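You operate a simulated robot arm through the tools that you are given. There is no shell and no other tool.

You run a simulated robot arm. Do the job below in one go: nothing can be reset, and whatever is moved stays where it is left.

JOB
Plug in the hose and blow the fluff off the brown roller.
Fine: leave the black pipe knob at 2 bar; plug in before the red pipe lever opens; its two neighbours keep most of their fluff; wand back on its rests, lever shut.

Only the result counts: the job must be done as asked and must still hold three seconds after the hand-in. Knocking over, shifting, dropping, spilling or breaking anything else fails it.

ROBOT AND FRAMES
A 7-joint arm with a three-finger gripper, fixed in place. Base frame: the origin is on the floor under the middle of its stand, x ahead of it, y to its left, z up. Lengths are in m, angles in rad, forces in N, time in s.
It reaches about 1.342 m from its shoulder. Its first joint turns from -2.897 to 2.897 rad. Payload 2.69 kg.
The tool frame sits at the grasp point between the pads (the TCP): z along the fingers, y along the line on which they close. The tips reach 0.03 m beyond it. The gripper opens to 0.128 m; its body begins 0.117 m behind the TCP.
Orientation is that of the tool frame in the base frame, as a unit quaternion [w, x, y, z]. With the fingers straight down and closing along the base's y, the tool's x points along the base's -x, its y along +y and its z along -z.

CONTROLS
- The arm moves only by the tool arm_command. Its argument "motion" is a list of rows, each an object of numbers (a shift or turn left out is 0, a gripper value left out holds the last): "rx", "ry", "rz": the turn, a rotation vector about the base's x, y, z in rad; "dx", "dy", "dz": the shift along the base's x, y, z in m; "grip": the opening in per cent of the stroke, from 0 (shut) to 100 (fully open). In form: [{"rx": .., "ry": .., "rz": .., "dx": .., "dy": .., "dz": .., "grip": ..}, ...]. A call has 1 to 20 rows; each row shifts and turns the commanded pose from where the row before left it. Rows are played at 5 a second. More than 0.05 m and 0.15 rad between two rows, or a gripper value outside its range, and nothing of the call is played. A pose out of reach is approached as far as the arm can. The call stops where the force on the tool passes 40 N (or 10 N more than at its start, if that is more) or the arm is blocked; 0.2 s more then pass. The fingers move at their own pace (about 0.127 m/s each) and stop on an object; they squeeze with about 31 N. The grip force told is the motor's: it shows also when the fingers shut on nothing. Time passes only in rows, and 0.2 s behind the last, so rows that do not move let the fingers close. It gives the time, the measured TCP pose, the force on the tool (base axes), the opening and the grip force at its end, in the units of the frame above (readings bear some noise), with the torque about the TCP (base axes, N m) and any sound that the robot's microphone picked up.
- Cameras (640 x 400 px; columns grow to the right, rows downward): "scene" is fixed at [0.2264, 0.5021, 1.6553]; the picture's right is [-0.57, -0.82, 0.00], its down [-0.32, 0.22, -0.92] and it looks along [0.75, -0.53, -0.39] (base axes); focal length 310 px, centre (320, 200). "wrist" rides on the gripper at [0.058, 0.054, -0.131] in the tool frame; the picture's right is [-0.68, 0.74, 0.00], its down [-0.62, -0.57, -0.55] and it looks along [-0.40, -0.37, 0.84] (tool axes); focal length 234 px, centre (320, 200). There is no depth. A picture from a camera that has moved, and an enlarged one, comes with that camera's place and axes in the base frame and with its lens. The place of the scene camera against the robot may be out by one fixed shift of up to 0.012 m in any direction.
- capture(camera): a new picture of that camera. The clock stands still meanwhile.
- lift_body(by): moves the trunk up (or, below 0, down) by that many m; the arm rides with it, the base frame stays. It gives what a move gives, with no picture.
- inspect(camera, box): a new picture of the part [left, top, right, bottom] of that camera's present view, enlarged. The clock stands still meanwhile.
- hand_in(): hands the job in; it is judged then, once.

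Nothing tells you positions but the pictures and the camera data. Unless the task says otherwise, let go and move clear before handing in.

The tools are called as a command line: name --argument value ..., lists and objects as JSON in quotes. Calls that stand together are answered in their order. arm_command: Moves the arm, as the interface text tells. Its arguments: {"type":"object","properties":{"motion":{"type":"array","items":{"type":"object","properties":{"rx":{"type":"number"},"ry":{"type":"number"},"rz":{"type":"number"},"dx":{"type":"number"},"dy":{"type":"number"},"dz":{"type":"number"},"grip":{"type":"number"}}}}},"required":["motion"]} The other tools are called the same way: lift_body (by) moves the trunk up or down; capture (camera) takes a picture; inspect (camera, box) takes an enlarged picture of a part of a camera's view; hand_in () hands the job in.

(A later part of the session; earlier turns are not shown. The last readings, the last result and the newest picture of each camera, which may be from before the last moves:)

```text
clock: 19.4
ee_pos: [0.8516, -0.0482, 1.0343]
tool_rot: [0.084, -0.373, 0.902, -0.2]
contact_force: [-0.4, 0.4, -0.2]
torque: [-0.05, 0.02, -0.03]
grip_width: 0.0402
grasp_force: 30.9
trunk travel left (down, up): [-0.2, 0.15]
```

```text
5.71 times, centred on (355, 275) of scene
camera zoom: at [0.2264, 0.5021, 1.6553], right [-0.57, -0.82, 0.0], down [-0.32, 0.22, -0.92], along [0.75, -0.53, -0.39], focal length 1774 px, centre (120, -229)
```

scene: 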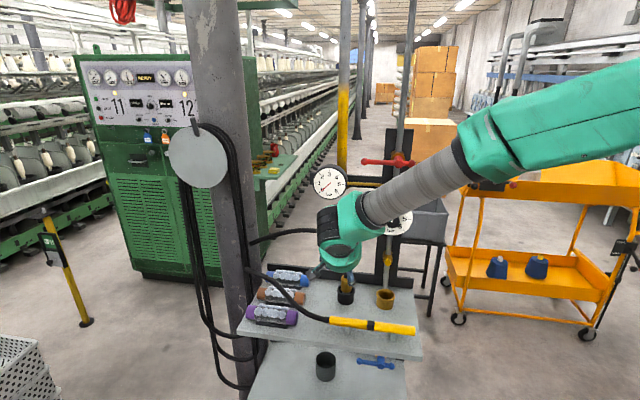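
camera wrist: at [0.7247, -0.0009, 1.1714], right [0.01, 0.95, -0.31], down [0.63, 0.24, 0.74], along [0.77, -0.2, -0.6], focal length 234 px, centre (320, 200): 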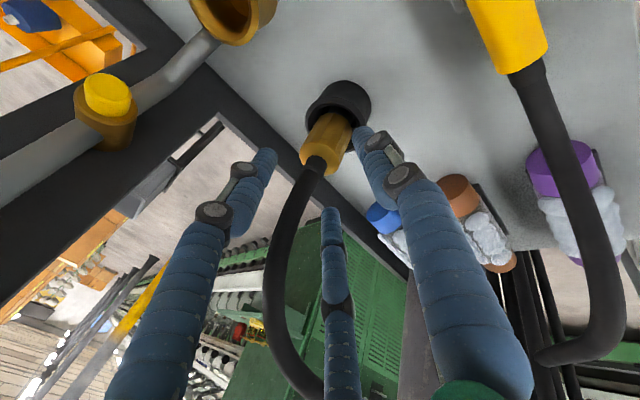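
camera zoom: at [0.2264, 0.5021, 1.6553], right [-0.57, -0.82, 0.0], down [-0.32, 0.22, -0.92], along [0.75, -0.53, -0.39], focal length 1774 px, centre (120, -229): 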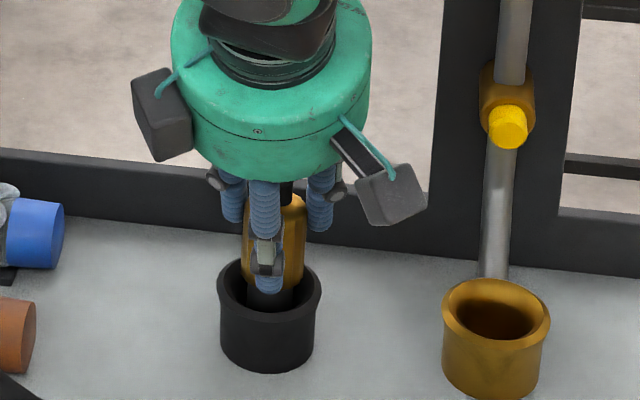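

The grip is firm at 31 N. Lifting straight up out of the holder to look at the plug's lower end.

arm_command --motion '[{"dz": 0.02, "grip": 5}, {"dz": 0.02}, {"dz": 0.02}, {"dz": 0.02}, {}]'

inspect --camera "wrist" --box '[200, 20, 420, 240]'

inspect --camera "scene" --box '[310, 220, 410, 310]'

```text
clock: 20.6
ee_pos: [0.8514, -0.0459, 1.1146]
tool_rot: [0.084, -0.373, 0.902, -0.2]
contact_force: [-0.9, 0.1, -0.1]
torque: [0.03, 0.0, 0.03]
grip_width: 0.0404
grasp_force: 31.4
trunk travel left (down, up): [-0.2, 0.15]
```

```text
1.82 times, centred on (310, 130) of wrist
camera zoom: at [0.7368, -0.0152, 1.2102], right [0.01, 0.95, -0.31], down [0.63, 0.24, 0.74], along [0.77, -0.2, -0.6], focal length 426 px, centre (338, 327)
```

zoom: 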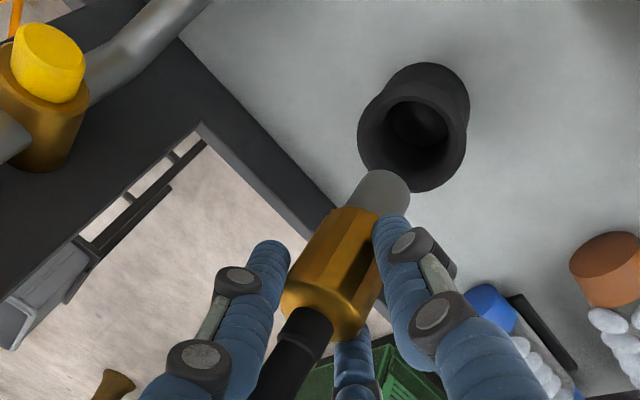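

```text
4.44 times, centred on (360, 265) of scene
camera zoom: at [0.2264, 0.5021, 1.6553], right [-0.57, -0.82, 0.0], down [-0.32, 0.22, -0.92], along [0.75, -0.53, -0.39], focal length 1380 px, centre (142, -89)
```

zoom: 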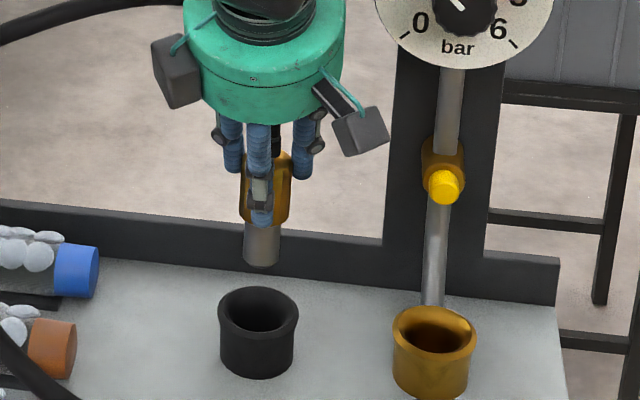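

The plug is out, held upright, with a grey spigot below the brass. I'm carrying it along the shelf toward the socket, a bit forward so the fingers clear the yellow button on the pipe.

arm_command --motion '[{"dx": -0.0283, "dy": 0.0283, "grip": 5}, {"dx": -0.0226, "dy": -0.0226}, {"dx": -0.0226, "dy": -0.0226}, {"dx": -0.0226, "dy": -0.0226}, {"dx": -0.0226, "dy": -0.0226}, {}, {}]'

inspect --camera "wrist" --box '[200, 20, 420, 240]'

inspect --camera "scene" --box '[330, 220, 430, 320]'

capture --camera "wrist"

```text
clock: 22.2
ee_pos: [0.7341, -0.1103, 1.1144]
tool_rot: [0.083, -0.374, 0.902, -0.2]
contact_force: [-0.1, 0.6, -1.7]
torque: [0.05, 0.0, 0.02]
grip_width: 0.0401
grasp_force: 31.1
trunk travel left (down, up): [-0.2, 0.15]
```

```text
1.82 times, centred on (310, 130) of wrist
camera zoom: at [0.6197, -0.0778, 1.2107], right [0.01, 0.95, -0.31], down [0.63, 0.24, 0.74], along [0.77, -0.2, -0.6], focal length 426 px, centre (338, 327)
```

zoom: 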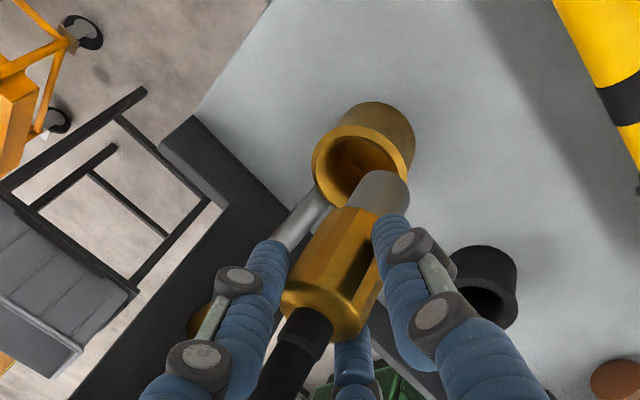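

```text
4.00 times, centred on (380, 270) of scene
camera zoom: at [0.2264, 0.5021, 1.6553], right [-0.57, -0.82, 0.0], down [-0.32, 0.22, -0.92], along [0.75, -0.53, -0.39], focal length 1242 px, centre (80, -80)
```

zoom: 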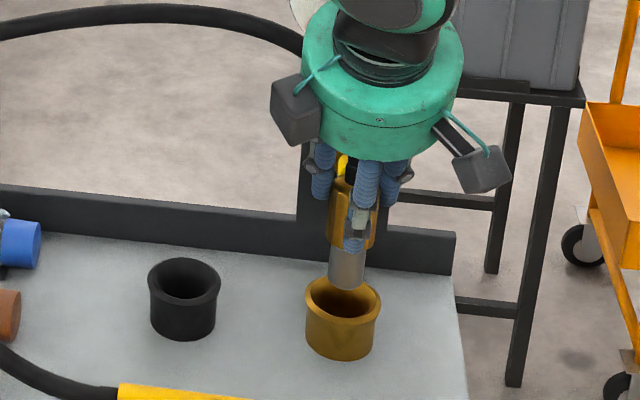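

```text
taken
camera wrist: at [0.6197, -0.0778, 1.2107], right [0.01, 0.95, -0.31], down [0.63, 0.24, 0.74], along [0.77, -0.2, -0.6], focal length 234 px, centre (320, 200)
```

wrist: 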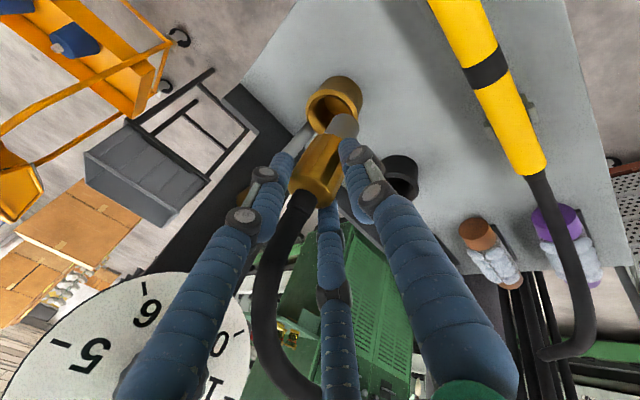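

The plug is just in front of and above the socket, by my estimate 2 mm to its left and about 36 mm short. I'm lowering 3 cm, then moving in over the socket before inserting.

arm_command --motion '[{"dz": -0.015, "grip": 5}, {"dz": -0.014}, {"dx": 0.0122, "dy": -0.0136}, {"dx": 0.0122, "dy": -0.0136}, {}, {}]'

inspect --camera "wrist" --box '[240, 60, 400, 220]'

inspect --camera "scene" --box '[340, 230, 430, 320]'

```text
clock: 23.6
ee_pos: [0.7574, -0.1376, 1.0853]
tool_rot: [0.084, -0.373, 0.902, -0.199]
contact_force: [-0.3, -0.9, -1.2]
torque: [-0.03, 0.01, 0.03]
grip_width: 0.0403
grasp_force: 30.4
trunk travel left (down, up): [-0.2, 0.15]
```

```text
2.50 times, centred on (320, 140) of wrist
camera zoom: at [0.6428, -0.1052, 1.1818], right [0.01, 0.95, -0.31], down [0.63, 0.24, 0.74], along [0.77, -0.2, -0.6], focal length 585 px, centre (320, 350)
```

zoom: 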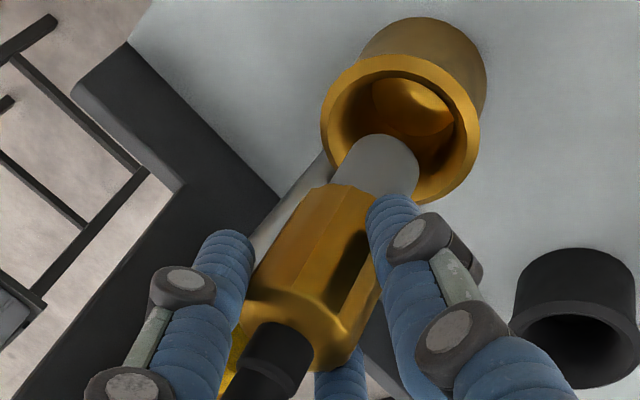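

```text
4.44 times, centred on (385, 275) of scene
camera zoom: at [0.2264, 0.5021, 1.6553], right [-0.57, -0.82, 0.0], down [-0.32, 0.22, -0.92], along [0.75, -0.53, -0.39], focal length 1380 px, centre (31, -133)
```

zoom: 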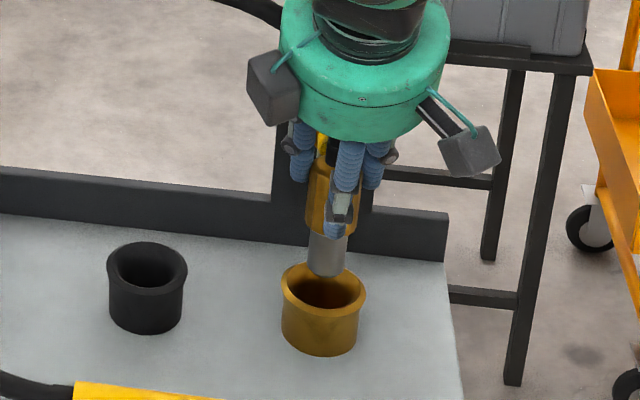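

The spigot is close above the socket rim, so I'll enlarge both views to judge the alignment before lowering.

inspect --camera "wrist" --box '[310, 60, 370, 140]'

inspect --camera "scene" --box '[365, 265, 405, 305]'

```text
5.00 times, centred on (340, 100) of wrist
camera zoom: at [0.6428, -0.1052, 1.1818], right [0.01, 0.95, -0.31], down [0.63, 0.24, 0.74], along [0.77, -0.2, -0.6], focal length 1171 px, centre (220, 700)
```

zoom: 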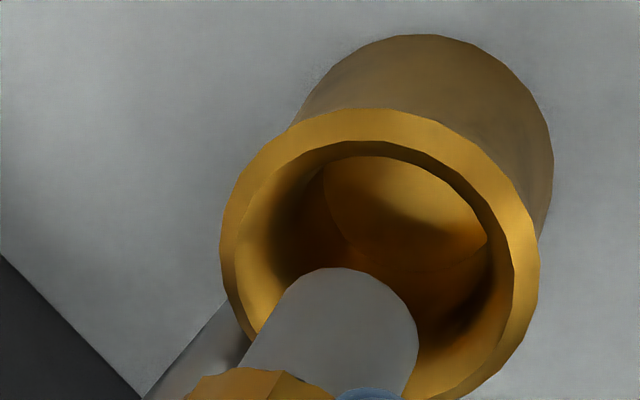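

```text
10.00 times, centred on (385, 285) of scene
camera zoom: at [0.2264, 0.5021, 1.6553], right [-0.57, -0.82, 0.0], down [-0.32, 0.22, -0.92], along [0.75, -0.53, -0.39], focal length 3104 px, centre (-330, -650)
```

zoom: 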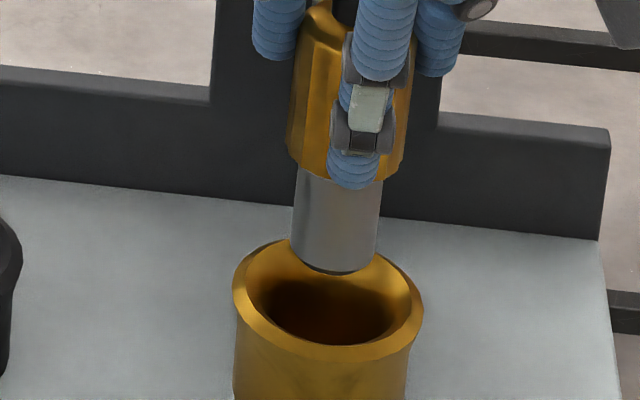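

The spigot is centred left-right within about 1 mm and sits perhaps 4 mm too far back, with roughly a 2 cm gap. I'm correcting that and lowering to the mouth of the socket.

arm_command --motion '[{"dx": -0.0025, "dy": 0.0025, "grip": 5}, {"dz": -0.01}, {"dz": -0.01}, {"dz": -0.005}, {}]'

inspect --camera "wrist" --box '[280, 50, 380, 170]'

inspect --camera "scene" --box '[365, 265, 405, 305]'

```text
clock: 24.8
ee_pos: [0.7549, -0.1345, 1.0593]
tool_rot: [0.083, -0.374, 0.902, -0.2]
contact_force: [0.4, -1.0, -0.6]
torque: [0.02, 0.02, -0.03]
grip_width: 0.0399
grasp_force: 31.0
trunk travel left (down, up): [-0.2, 0.15]
```

```text
3.33 times, centred on (330, 110) of wrist
camera zoom: at [0.6397, -0.102, 1.156], right [0.01, 0.95, -0.31], down [0.63, 0.24, 0.74], along [0.77, -0.2, -0.6], focal length 781 px, centre (287, 500)
```

zoom: 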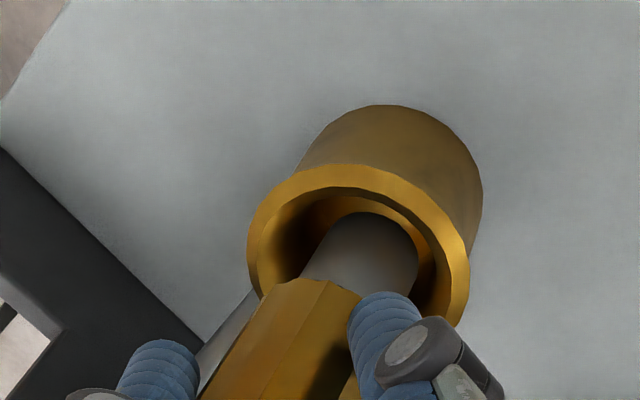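

```text
10.00 times, centred on (385, 285) of scene
camera zoom: at [0.2264, 0.5021, 1.6553], right [-0.57, -0.82, 0.0], down [-0.32, 0.22, -0.92], along [0.75, -0.53, -0.39], focal length 3104 px, centre (-330, -650)
```

zoom: 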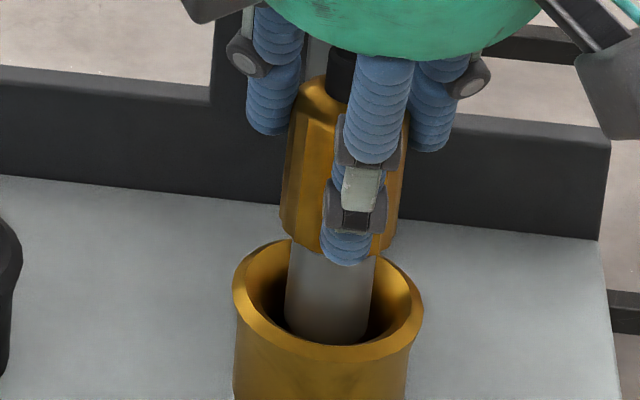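

The spigot is inside the mouth and well centred. Lowering gently until it seats.

arm_command --motion '[{"dz": -0.004, "grip": 5}, {"dz": -0.004}, {"dz": -0.004}, {"dz": -0.004}, {}]'

inspect --camera "scene" --box '[365, 255, 405, 305]'

inspect --camera "wrist" --box '[280, 50, 380, 170]'

```text
clock: 26.0
ee_pos: [0.7549, -0.1338, 1.046]
tool_rot: [0.083, -0.374, 0.902, -0.2]
contact_force: [0.3, 1.0, -0.5]
torque: [-0.01, -0.02, -0.02]
grip_width: 0.0403
grasp_force: 30.8
trunk travel left (down, up): [-0.2, 0.15]
```

```text
8.00 times, centred on (385, 280) of scene
camera zoom: at [0.2264, 0.5021, 1.6553], right [-0.57, -0.82, 0.0], down [-0.32, 0.22, -0.92], along [0.75, -0.53, -0.39], focal length 2483 px, centre (-200, -440)
```

zoom: 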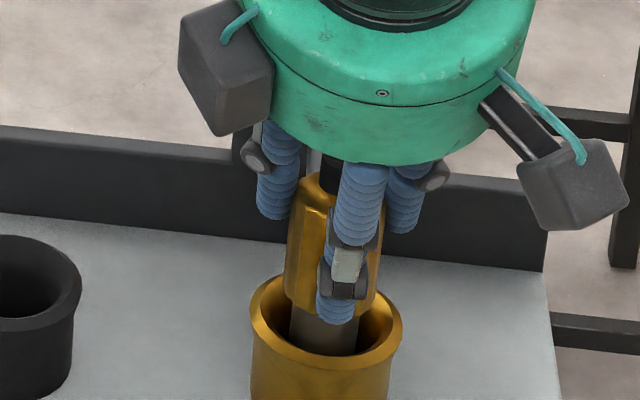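

```text
3.33 times, centred on (330, 110) of wrist
camera zoom: at [0.6402, -0.1015, 1.1402], right [0.01, 0.95, -0.31], down [0.63, 0.24, 0.74], along [0.77, -0.2, -0.6], focal length 781 px, centre (287, 500)
```

zoom: 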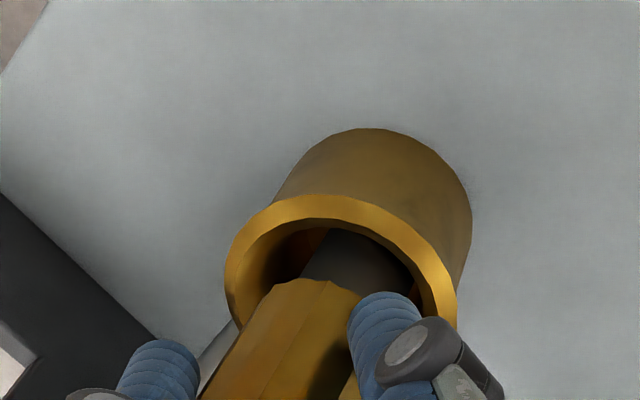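

No contact yet. Continuing down in small steps; I expect it to seat about 15 mm lower.

arm_command --motion '[{"dz": -0.004, "grip": 5}, {"dz": -0.004}, {"dz": -0.004}, {}]'

inspect --camera "scene" --box '[365, 255, 405, 305]'

inspect --camera "wrist" --box '[280, 50, 380, 170]'

```text
clock: 27.0
ee_pos: [0.7544, -0.1337, 1.0339]
tool_rot: [0.083, -0.374, 0.902, -0.201]
contact_force: [-2.1, -2.5, 12.1]
torque: [-0.41, 0.0, -0.08]
grip_width: 0.0401
grasp_force: 31.2
trunk travel left (down, up): [-0.2, 0.15]
```

```text
8.00 times, centred on (385, 280) of scene
camera zoom: at [0.2264, 0.5021, 1.6553], right [-0.57, -0.82, 0.0], down [-0.32, 0.22, -0.92], along [0.75, -0.53, -0.39], focal length 2483 px, centre (-200, -440)
```

zoom: 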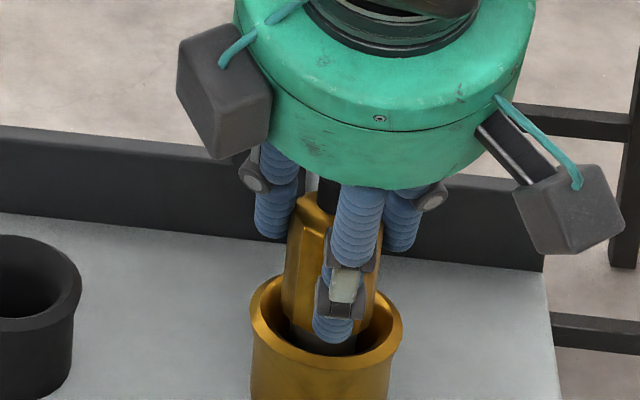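

```text
3.33 times, centred on (330, 110) of wrist
camera zoom: at [0.6405, -0.1019, 1.13], right [0.01, 0.95, -0.31], down [0.63, 0.24, 0.74], along [0.78, -0.2, -0.6], focal length 781 px, centre (287, 500)
```

zoom: 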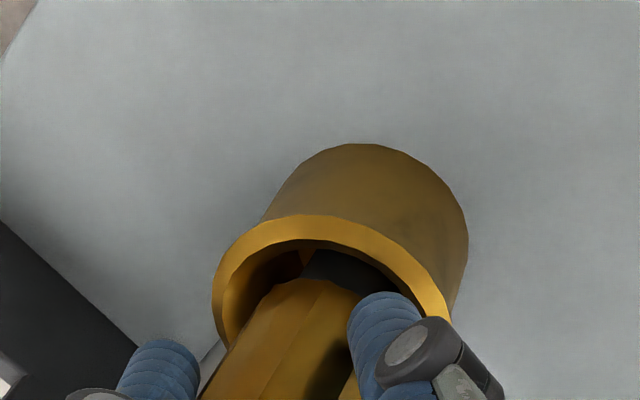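

There is now 12 N of upward contact force, so it is touching the seat. Pushing a little further to make sure it's home.

arm_command --motion '[{"dz": -0.003, "grip": 0}, {"dz": -0.003}, {}]'

inspect --camera "scene" --box '[365, 255, 405, 305]'

inspect --camera "wrist" --box '[280, 50, 380, 170]'

```text
clock: 27.8
ee_pos: [0.7542, -0.1337, 1.0276]
tool_rot: [0.084, -0.373, 0.902, -0.201]
contact_force: [-2.6, 4.7, 20.2]
torque: [0.08, -0.04, 0.02]
grip_width: 0.0408
grasp_force: 31.1
trunk travel left (down, up): [-0.2, 0.15]
```

```text
8.00 times, centred on (385, 280) of scene
camera zoom: at [0.2264, 0.5021, 1.6553], right [-0.57, -0.82, 0.0], down [-0.32, 0.22, -0.92], along [0.75, -0.53, -0.39], focal length 2483 px, centre (-200, -440)
```

zoom: 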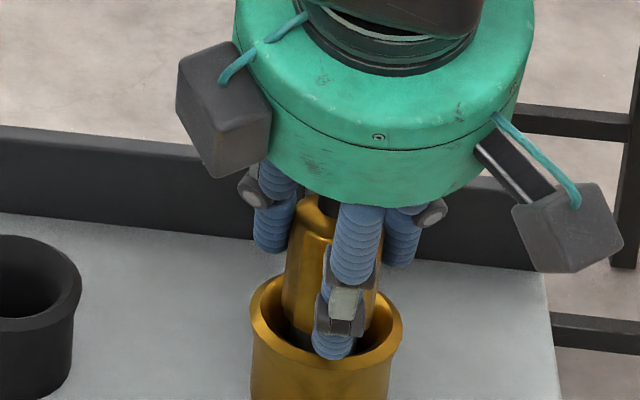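

```text
3.33 times, centred on (330, 110) of wrist
camera zoom: at [0.6397, -0.1015, 1.1231], right [0.01, 0.95, -0.31], down [0.63, 0.24, 0.74], along [0.78, -0.2, -0.6], focal length 781 px, centre (287, 500)
```

zoom: 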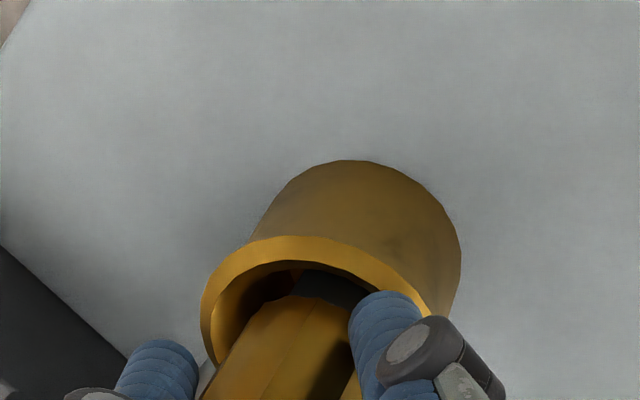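

The force is up to 20 N and the plug has stopped descending; it is now slipping slightly in the grip, so it looks bottomed. I'll ease off, open the fingers and check how it sits.

arm_command --motion '[{"dz": -0.002}, {"dz": 0.002}, {"grip": 25}, {"grip": 45}, {"grip": 50}, {}]'

inspect --camera "scene" --box '[365, 255, 405, 305]'

inspect --camera "wrist" --box '[240, 50, 400, 210]'

```text
clock: 29.2
ee_pos: [0.7541, -0.1353, 1.0267]
tool_rot: [0.084, -0.374, 0.902, -0.199]
contact_force: [-0.7, 0.0, -0.8]
torque: [0.01, -0.01, 0.0]
grip_width: 0.0641
grasp_force: 0.1
trunk travel left (down, up): [-0.2, 0.15]
```

```text
8.00 times, centred on (385, 280) of scene
camera zoom: at [0.2264, 0.5021, 1.6553], right [-0.57, -0.82, 0.0], down [-0.32, 0.22, -0.92], along [0.75, -0.53, -0.39], focal length 2483 px, centre (-200, -440)
```

zoom: 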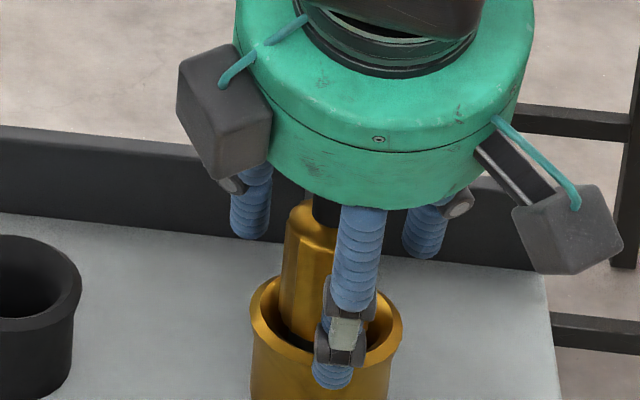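

```text
2.50 times, centred on (320, 130) of wrist
camera zoom: at [0.6401, -0.1022, 1.1217], right [0.01, 0.95, -0.31], down [0.63, 0.24, 0.74], along [0.77, -0.2, -0.6], focal length 585 px, centre (320, 375)
```

zoom: 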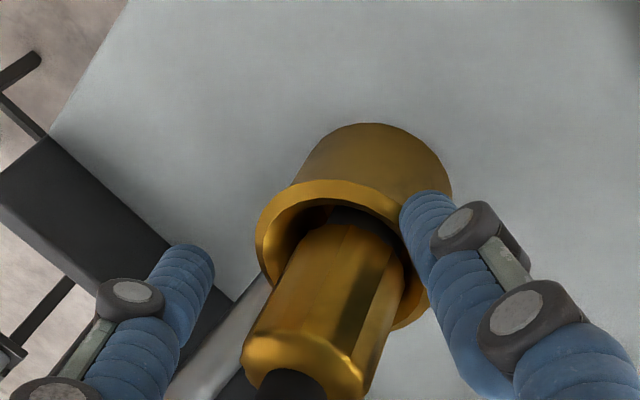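

The fingers are clear of the plug. Backing out along the tool axis to see it fully.

arm_command --motion '[{"dx": -0.0075, "dy": 0.0075, "dz": 0.0226, "grip": 60}, {"dx": -0.0075, "dy": 0.0075, "dz": 0.0226}, {"dx": -0.0075, "dy": 0.0075, "dz": 0.0226}, {"dx": -0.0075, "dy": 0.0075, "dz": 0.0226}, {}]'

inspect --camera "scene" --box '[360, 250, 410, 310]'

inspect --camera "wrist" --box '[240, 30, 400, 190]'

capture --camera "scene"

```text
clock: 30.4
ee_pos: [0.7246, -0.1033, 1.1186]
tool_rot: [0.084, -0.373, 0.902, -0.2]
contact_force: [-1.6, -0.3, 1.4]
torque: [0.0, 0.0, 0.0]
grip_width: 0.0768
grasp_force: 0.1
trunk travel left (down, up): [-0.2, 0.15]
```

```text
6.67 times, centred on (385, 280) of scene
camera zoom: at [0.2264, 0.5021, 1.6553], right [-0.57, -0.82, 0.0], down [-0.32, 0.22, -0.92], along [0.75, -0.53, -0.39], focal length 2070 px, centre (-113, -333)
```

zoom: 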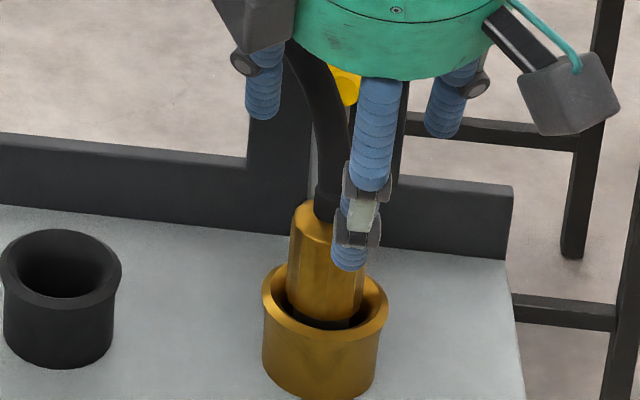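

```text
2.50 times, centred on (320, 110) of wrist
camera zoom: at [0.6096, -0.0715, 1.2139], right [0.01, 0.95, -0.31], down [0.63, 0.24, 0.74], along [0.77, -0.2, -0.6], focal length 585 px, centre (320, 425)
```

zoom: 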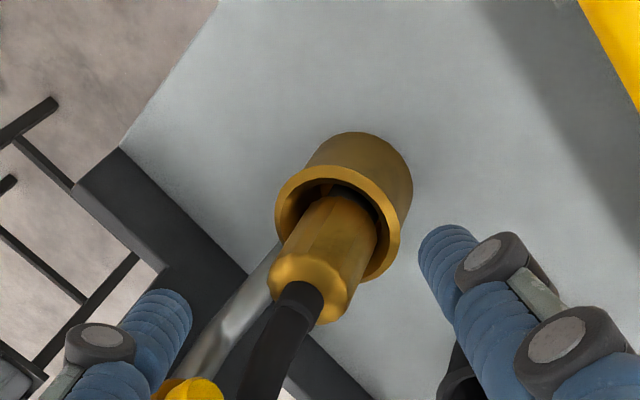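

```text
taken
```

scene: 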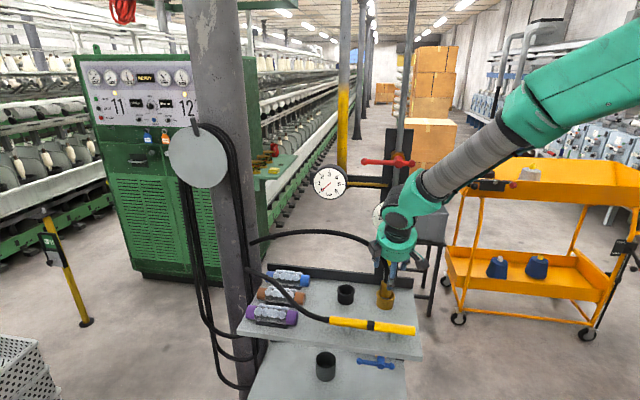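

The plug stands in the socket by itself. I'll zoom in strongly to judge whether it is fully seated.

inspect --camera "scene" --box '[370, 275, 402, 313]'

inspect --camera "wrist" --box '[295, 75, 355, 125]'

inspect --camera "scene" --box '[328, 275, 360, 313]'

```text
10.53 times, centred on (386, 294) of scene
camera zoom: at [0.2264, 0.5021, 1.6553], right [-0.57, -0.82, 0.0], down [-0.32, 0.22, -0.92], along [0.75, -0.53, -0.39], focal length 3268 px, centre (-375, -790)
```

zoom: 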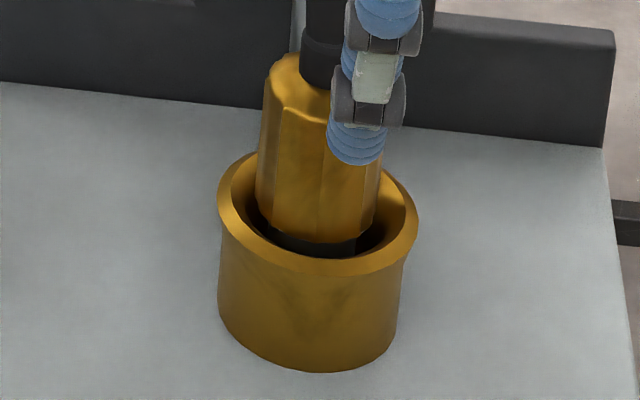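

```text
8.00 times, centred on (325, 100) of wrist
camera zoom: at [0.6096, -0.0715, 1.2139], right [0.01, 0.95, -0.31], down [0.63, 0.24, 0.74], along [0.77, -0.2, -0.6], focal length 1873 px, centre (280, 1000)
```

zoom: 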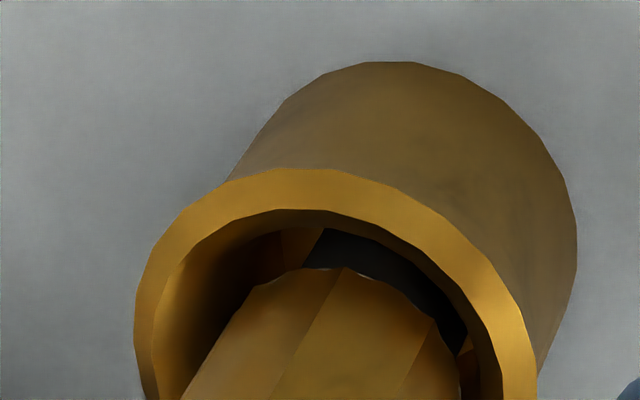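

```text
10.53 times, centred on (344, 294) of scene
camera zoom: at [0.2264, 0.5021, 1.6553], right [-0.57, -0.82, 0.0], down [-0.32, 0.22, -0.92], along [0.75, -0.53, -0.39], focal length 3268 px, centre (67, -790)
```

zoom: 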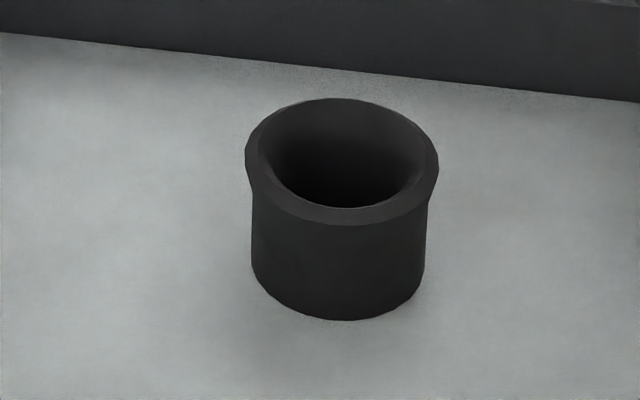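

The plug top and rim spacing match what they were in the holder, so it is fully home. Next is the red lever: pivot near U 0.439, z 1.418, with its long arm pointing left to U 0.535. I'm bringing the closed hand horizontal, just above the long arm.

arm_command --motion '[{"dx": -0.015, "dy": 0.015, "dz": 0.02, "grip": 0}, {"rx": -0.1003, "ry": -0.1003, "dx": 0.0046, "dy": 0.0088, "dz": 0.0415}, {"rx": -0.1003, "ry": -0.1003, "dx": 0.0046, "dy": 0.0088, "dz": 0.0415}, {"rx": -0.1003, "ry": -0.1003, "dx": 0.0046, "dy": 0.0088, "dz": 0.0415}, {"rx": -0.1003, "ry": -0.1003, "dx": 0.0046, "dy": 0.0088, "dz": 0.0415}, {"rx": -0.1003, "ry": -0.1003, "dx": 0.0046, "dy": 0.0088, "dz": 0.0415}, {"rx": -0.1003, "ry": -0.1003, "dx": 0.0046, "dy": 0.0088, "dz": 0.0415}, {"rx": -0.1003, "ry": -0.1003, "dx": 0.0046, "dy": 0.0088, "dz": 0.0415}, {"rx": -0.1003, "ry": -0.1003, "dx": 0.0046, "dy": 0.0088, "dz": 0.0415}, {}, {}]'

capture --camera "wrist"

capture --camera "scene"

```text
clock: 32.8
ee_pos: [0.7483, -0.0175, 1.4683]
tool_rot: [-0.271, 0.27, -0.652, 0.654]
contact_force: [-0.4, -0.3, -0.1]
torque: [0.02, -0.02, 0.02]
grip_width: 0.0021
grasp_force: 31.4
trunk travel left (down, up): [-0.2, 0.15]
```

```text
taken
camera wrist: at [0.615, 0.0345, 1.4143], right [0.48, 0.48, -0.74], down [0.05, 0.82, 0.56], along [0.88, -0.3, 0.37], focal length 234 px, centre (320, 200)
```

wrist: 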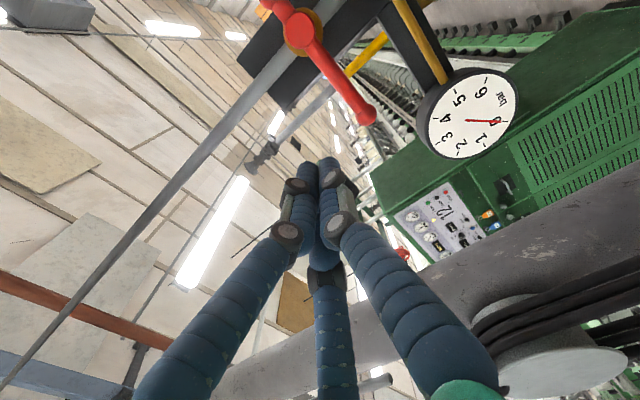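

```text
taken
```

scene: 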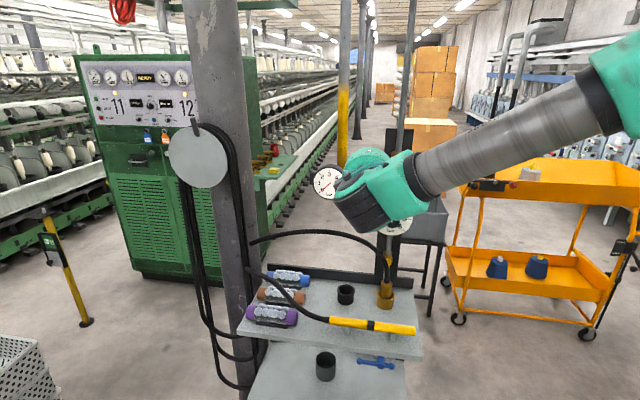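

The lever's long arm is directly below the closed fingers (z 1.418, tip U 0.532). I'm moving in over it and pushing down gently to test whether it turns that way.

arm_command --motion '[{"dx": 0.0338, "dy": -0.0338}, {"dx": 0.0337, "dy": -0.0337}, {"dz": -0.012}, {"dz": -0.008}, {"dz": -0.006}, {"dx": 0.0007, "dy": 0.0007, "dz": -0.006}, {}]'

capture --camera "wrist"

inspect --camera "scene" --box '[300, 120, 440, 240]'

```text
clock: 34.4
ee_pos: [0.8158, -0.0869, 1.4374]
tool_rot: [-0.272, 0.271, -0.653, 0.653]
contact_force: [-0.5, -0.4, -0.7]
torque: [0.03, -0.02, 0.06]
grip_width: 0.002
grasp_force: 31.1
trunk travel left (down, up): [-0.2, 0.15]
```

```text
taken
camera wrist: at [0.6817, -0.0344, 1.3823], right [0.48, 0.48, -0.74], down [0.05, 0.82, 0.56], along [0.88, -0.3, 0.37], focal length 234 px, centre (320, 200)
```

wrist: 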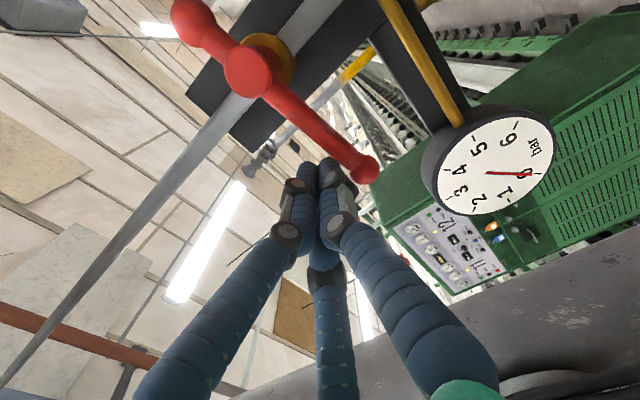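

```text
3.33 times, centred on (370, 180) of scene
camera zoom: at [0.2264, 0.5021, 1.6553], right [-0.57, -0.82, 0.0], down [-0.32, 0.22, -0.92], along [0.75, -0.53, -0.39], focal length 1035 px, centre (153, 267)
```

zoom: 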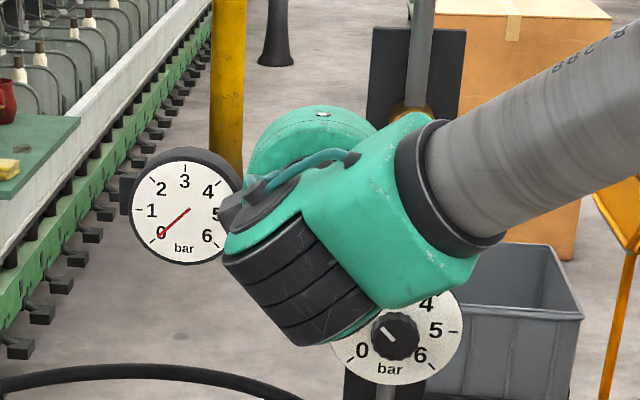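

The fingers are at the lever with almost no force yet. Continuing along the arc and watching the force and gauge.

arm_command --motion '[{"dx": 0.0011, "dy": 0.0011, "dz": -0.015}, {"dx": 0.0011, "dy": 0.0011, "dz": -0.015}, {"dx": -0.002, "dy": -0.002, "dz": -0.01}, {"dx": -0.002, "dy": -0.002, "dz": -0.01}, {}]'

capture --camera "wrist"

inspect --camera "scene" --box '[300, 120, 440, 240]'

```text
clock: 35.6
ee_pos: [0.8122, -0.089, 1.3867]
tool_rot: [-0.271, 0.27, -0.653, 0.654]
contact_force: [0.6, -0.3, -0.2]
torque: [-0.03, -0.02, 0.02]
grip_width: 0.0018
grasp_force: 31.0
trunk travel left (down, up): [-0.2, 0.15]
```

```text
taken
camera wrist: at [0.6798, -0.0371, 1.3323], right [0.48, 0.48, -0.74], down [0.05, 0.82, 0.57], along [0.88, -0.3, 0.37], focal length 234 px, centre (320, 200)
```

wrist: 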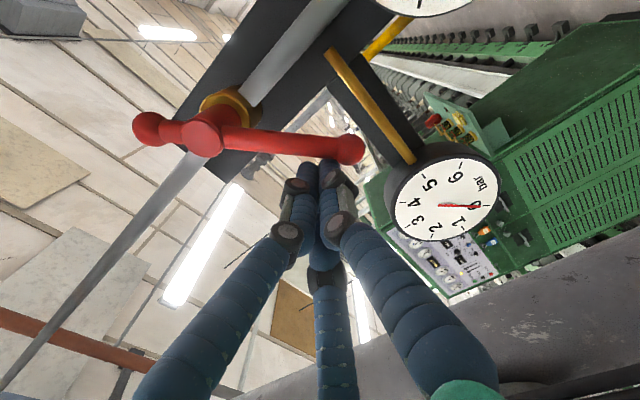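

```text
3.33 times, centred on (370, 180) of scene
camera zoom: at [0.2264, 0.5021, 1.6553], right [-0.57, -0.82, 0.0], down [-0.32, 0.22, -0.92], along [0.75, -0.53, -0.39], focal length 1035 px, centre (153, 267)
```

zoom: 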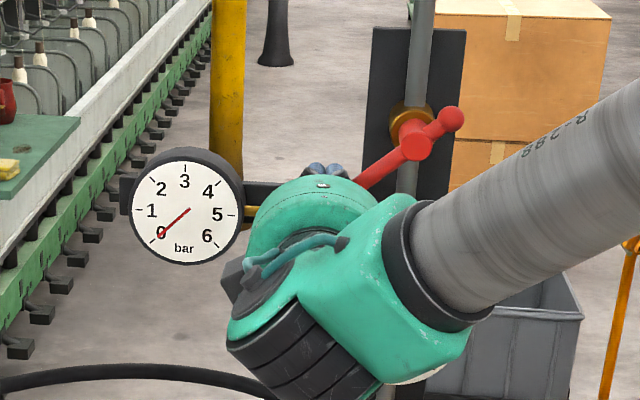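

The lever turns freely downward and is about 40° round, with the gauge still at 0. Continuing the arc to vertical.

arm_command --motion '[{"dx": -0.0037, "dy": -0.0037, "dz": -0.0093}, {"dx": -0.0037, "dy": -0.0037, "dz": -0.0093}, {"dx": -0.0053, "dy": -0.0053, "dz": -0.0075}, {"dx": -0.0053, "dy": -0.0053, "dz": -0.0075}, {"dx": -0.0065, "dy": -0.0065, "dz": -0.005}, {"dx": -0.0065, "dy": -0.0065, "dz": -0.005}, {}]'

capture --camera "wrist"

capture --camera "scene"

inspect --camera "scene" --box '[300, 120, 440, 240]'

```text
clock: 37.2
ee_pos: [0.7822, -0.1193, 1.3438]
tool_rot: [-0.272, 0.272, -0.652, 0.653]
contact_force: [1.6, -0.4, 0.0]
torque: [0.01, 0.0, 0.0]
grip_width: 0.002
grasp_force: 31.0
trunk travel left (down, up): [-0.2, 0.15]
```

```text
taken
camera wrist: at [0.6487, -0.0679, 1.2889], right [0.48, 0.48, -0.74], down [0.05, 0.82, 0.56], along [0.88, -0.3, 0.37], focal length 234 px, centre (320, 200)
```

wrist: 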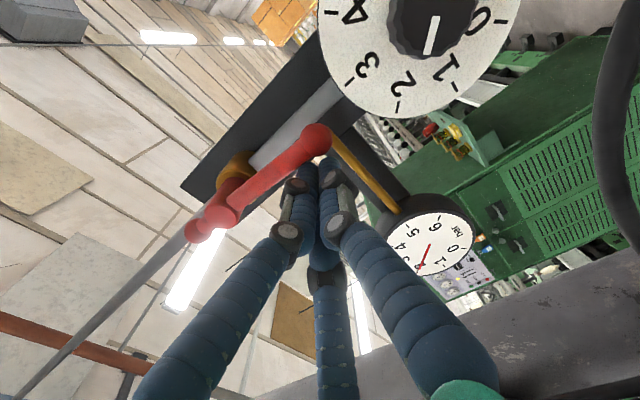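

```text
taken
```

scene: 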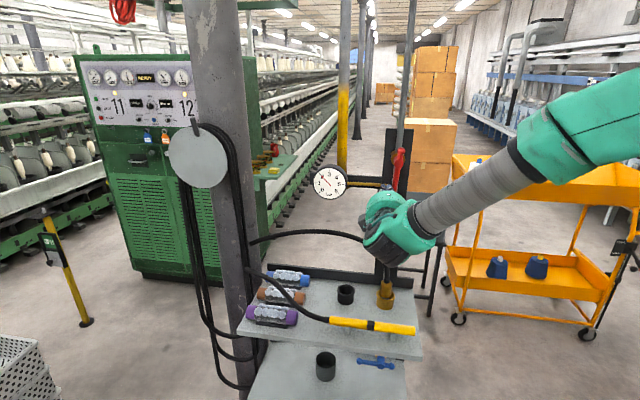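

```text
3.33 times, centred on (370, 180) of scene
camera zoom: at [0.2264, 0.5021, 1.6553], right [-0.57, -0.82, 0.0], down [-0.32, 0.22, -0.92], along [0.75, -0.53, -0.39], focal length 1035 px, centre (153, 267)
```

zoom: 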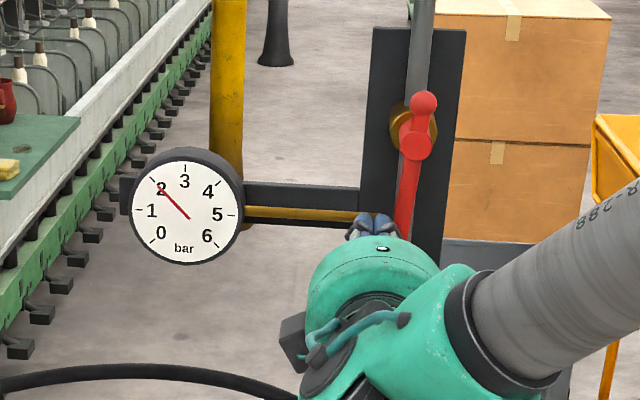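

The gauge reads 2 bar with the lever upright, and no leak sound was reported. Next comes the wand (centre near U 0.484, N 0.503, axis z about 0.967), so I'm backing away from the lever and going over it with the fingers straight down.

arm_command --motion '[{"dx": -0.0236, "dy": 0.0236, "grip": 0}, {"dx": -0.0236, "dy": 0.0236}, {"dx": -0.0236, "dy": 0.0236}, {"rx": 0.101, "ry": 0.101, "dx": -0.0013, "dy": 0.0033, "dz": -0.0182, "grip": 60}, {"rx": 0.101, "ry": 0.101, "dx": -0.0013, "dy": 0.0033, "dz": -0.0182}, {"rx": 0.101, "ry": 0.101, "dx": -0.0013, "dy": 0.0033, "dz": -0.0182}, {"rx": 0.101, "ry": 0.101, "dx": -0.0013, "dy": 0.0033, "dz": -0.0182}, {"rx": 0.101, "ry": 0.101, "dx": -0.0013, "dy": 0.0033, "dz": -0.0182}, {"rx": 0.101, "ry": 0.101, "dx": -0.0013, "dy": 0.0033, "dz": -0.0182}, {"rx": 0.101, "ry": 0.101, "dx": -0.0013, "dy": 0.0033, "dz": -0.0182}, {"rx": 0.101, "ry": 0.101, "dx": -0.0013, "dy": 0.0033, "dz": -0.0182}, {"rx": 0.101, "ry": 0.101, "dx": -0.0013, "dy": 0.0033, "dz": -0.0182}, {"rx": 0.101, "ry": 0.101, "dx": -0.0013, "dy": 0.0033, "dz": -0.0182}, {"rx": 0.101, "ry": 0.101, "dx": -0.0013, "dy": 0.0033, "dz": -0.0182}, {}, {}]'

capture --camera "wrist"

capture --camera "scene"

```text
clock: 40.6
ee_pos: [0.6959, -0.0106, 1.143]
tool_rot: [0.0, -0.383, 0.924, 0.0]
contact_force: [-0.2, -0.6, -0.5]
torque: [-0.01, -0.05, 0.02]
grip_width: 0.0771
grasp_force: 0.0
trunk travel left (down, up): [-0.2, 0.15]
```

```text
taken
camera wrist: at [0.6174, -0.0145, 1.2733], right [-0.04, 1.0, 0.0], down [0.83, 0.04, 0.55], along [0.55, 0.02, -0.84], focal length 234 px, centre (320, 200)
```

wrist: 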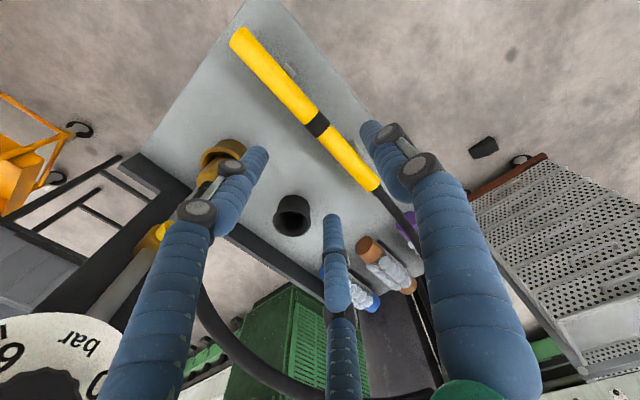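

```text
taken
```

scene: 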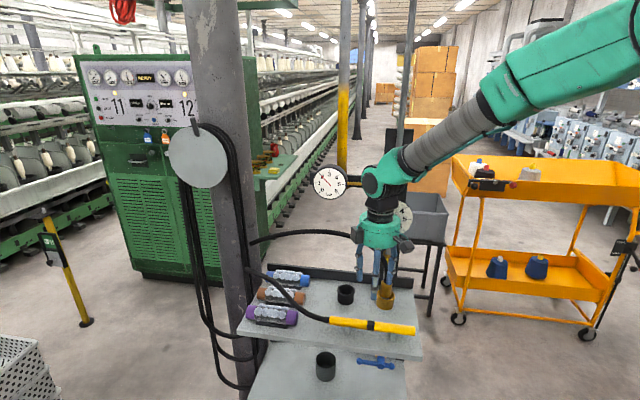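

The wand is right below with its black band at U 0.484, N 0.503. I'm opening wide and descending around the band, keeping the tips about 1 cm off the shelf.

arm_command --motion '[{"dx": 0.0058, "dy": -0.0058, "grip": 90}, {"dz": -0.04}, {"dz": -0.04}, {"dz": -0.03}, {}, {}]'

capture --camera "wrist"

inspect --camera "scene" --box '[310, 260, 430, 360]'

```text
clock: 42.0
ee_pos: [0.7028, -0.0173, 1.033]
tool_rot: [0.001, -0.383, 0.924, 0.001]
contact_force: [-0.4, 0.0, -0.9]
torque: [0.05, -0.01, 0.01]
grip_width: 0.115
grasp_force: 0.1
trunk travel left (down, up): [-0.2, 0.15]
```

```text
taken
camera wrist: at [0.624, -0.0202, 1.1635], right [-0.04, 1.0, 0.0], down [0.83, 0.04, 0.55], along [0.55, 0.02, -0.84], focal length 234 px, centre (320, 200)
```

wrist: 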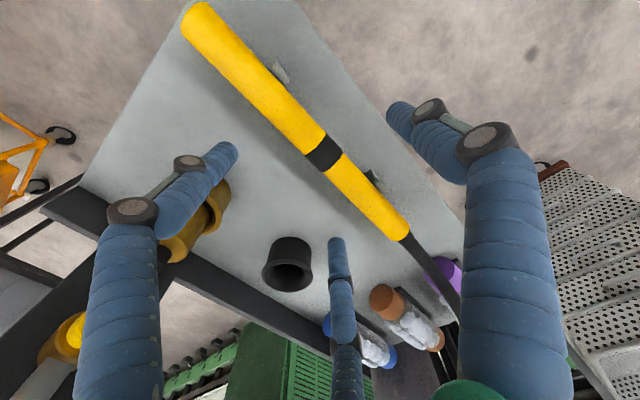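

```text
4.00 times, centred on (370, 310) of scene
camera zoom: at [0.2264, 0.5021, 1.6553], right [-0.57, -0.82, 0.0], down [-0.32, 0.22, -0.92], along [0.75, -0.53, -0.39], focal length 1242 px, centre (120, -240)
```

zoom: 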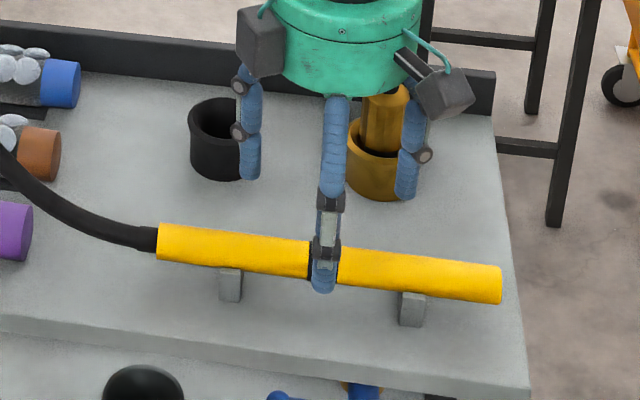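

The fingers straddle the wand cleanly and the rests are well outside them. Lowering the last 5.4 cm.

arm_command --motion '[{"dx": 0.0022, "dy": -0.0008, "dz": -0.02, "grip": 90}, {"dz": -0.02}, {"dz": -0.014}, {}, {}]'

capture --camera "wrist"

inspect --camera "scene" --box '[310, 260, 430, 360]'

```text
clock: 43.2
ee_pos: [0.7051, -0.0187, 0.9804]
tool_rot: [0.001, -0.383, 0.924, 0.001]
contact_force: [-0.5, -0.4, -0.3]
torque: [0.0, 0.0, -0.04]
grip_width: 0.1153
grasp_force: 0.0
trunk travel left (down, up): [-0.2, 0.15]
```

```text
taken
camera wrist: at [0.6267, -0.0215, 1.1104], right [-0.04, 1.0, 0.0], down [0.83, 0.03, 0.55], along [0.55, 0.02, -0.84], focal length 234 px, centre (320, 200)
```

wrist: 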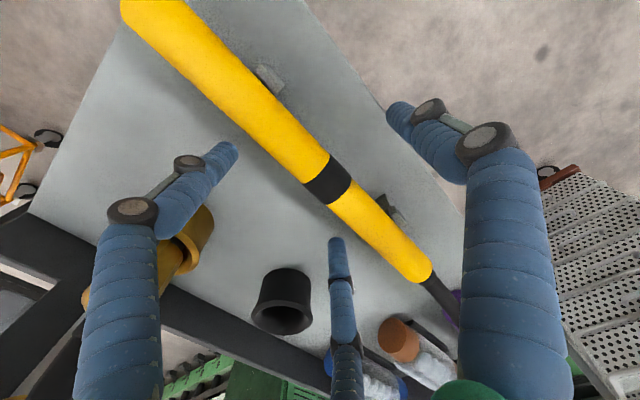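

```text
4.00 times, centred on (370, 310) of scene
camera zoom: at [0.2264, 0.5021, 1.6553], right [-0.57, -0.82, 0.0], down [-0.32, 0.22, -0.92], along [0.75, -0.53, -0.39], focal length 1242 px, centre (120, -240)
```

zoom: 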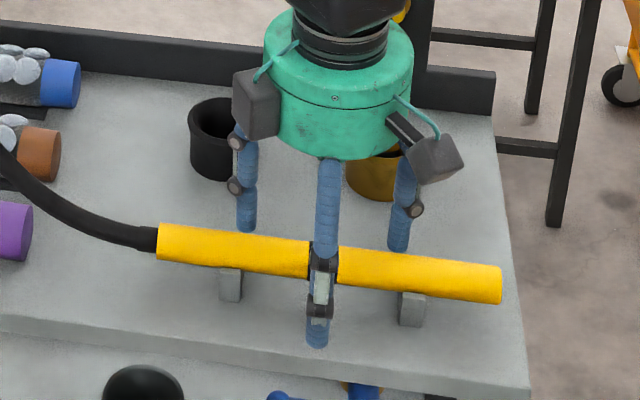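

Everything is clear at grip height. Closing on the wand's band.

arm_command --motion '[{"grip": 50}, {"grip": 30}, {"grip": 10}, {"grip": 0}, {"grip": 0}]'

capture --camera "wrist"

inspect --camera "scene" --box '[310, 260, 430, 360]'

```text
clock: 44.4
ee_pos: [0.706, -0.018, 0.9805]
tool_rot: [0.001, -0.383, 0.924, 0.0]
contact_force: [-0.3, 0.5, 0.7]
torque: [0.03, 0.01, -0.01]
grip_width: 0.0374
grasp_force: 31.4
trunk travel left (down, up): [-0.2, 0.15]
```

```text
taken
camera wrist: at [0.6266, -0.0214, 1.1104], right [-0.04, 1.0, 0.0], down [0.83, 0.04, 0.55], along [0.55, 0.02, -0.84], focal length 234 px, centre (320, 200)
```

wrist: 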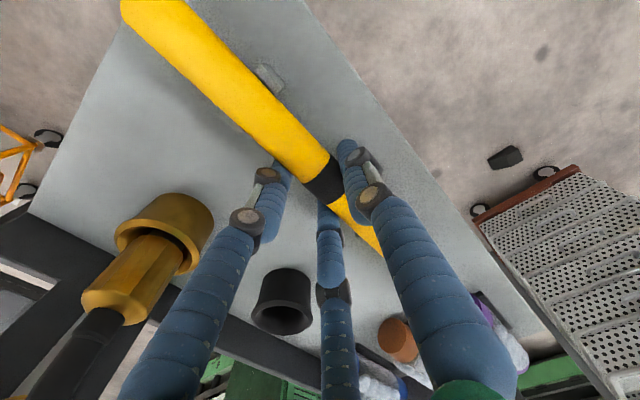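

```text
4.00 times, centred on (370, 310) of scene
camera zoom: at [0.2264, 0.5021, 1.6553], right [-0.57, -0.82, 0.0], down [-0.32, 0.22, -0.92], along [0.75, -0.53, -0.39], focal length 1242 px, centre (120, -240)
```

zoom: 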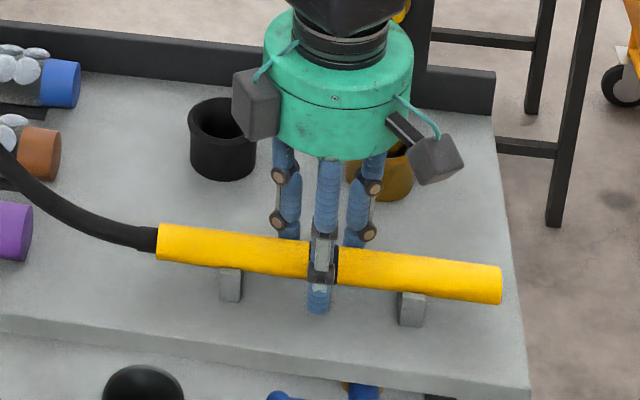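

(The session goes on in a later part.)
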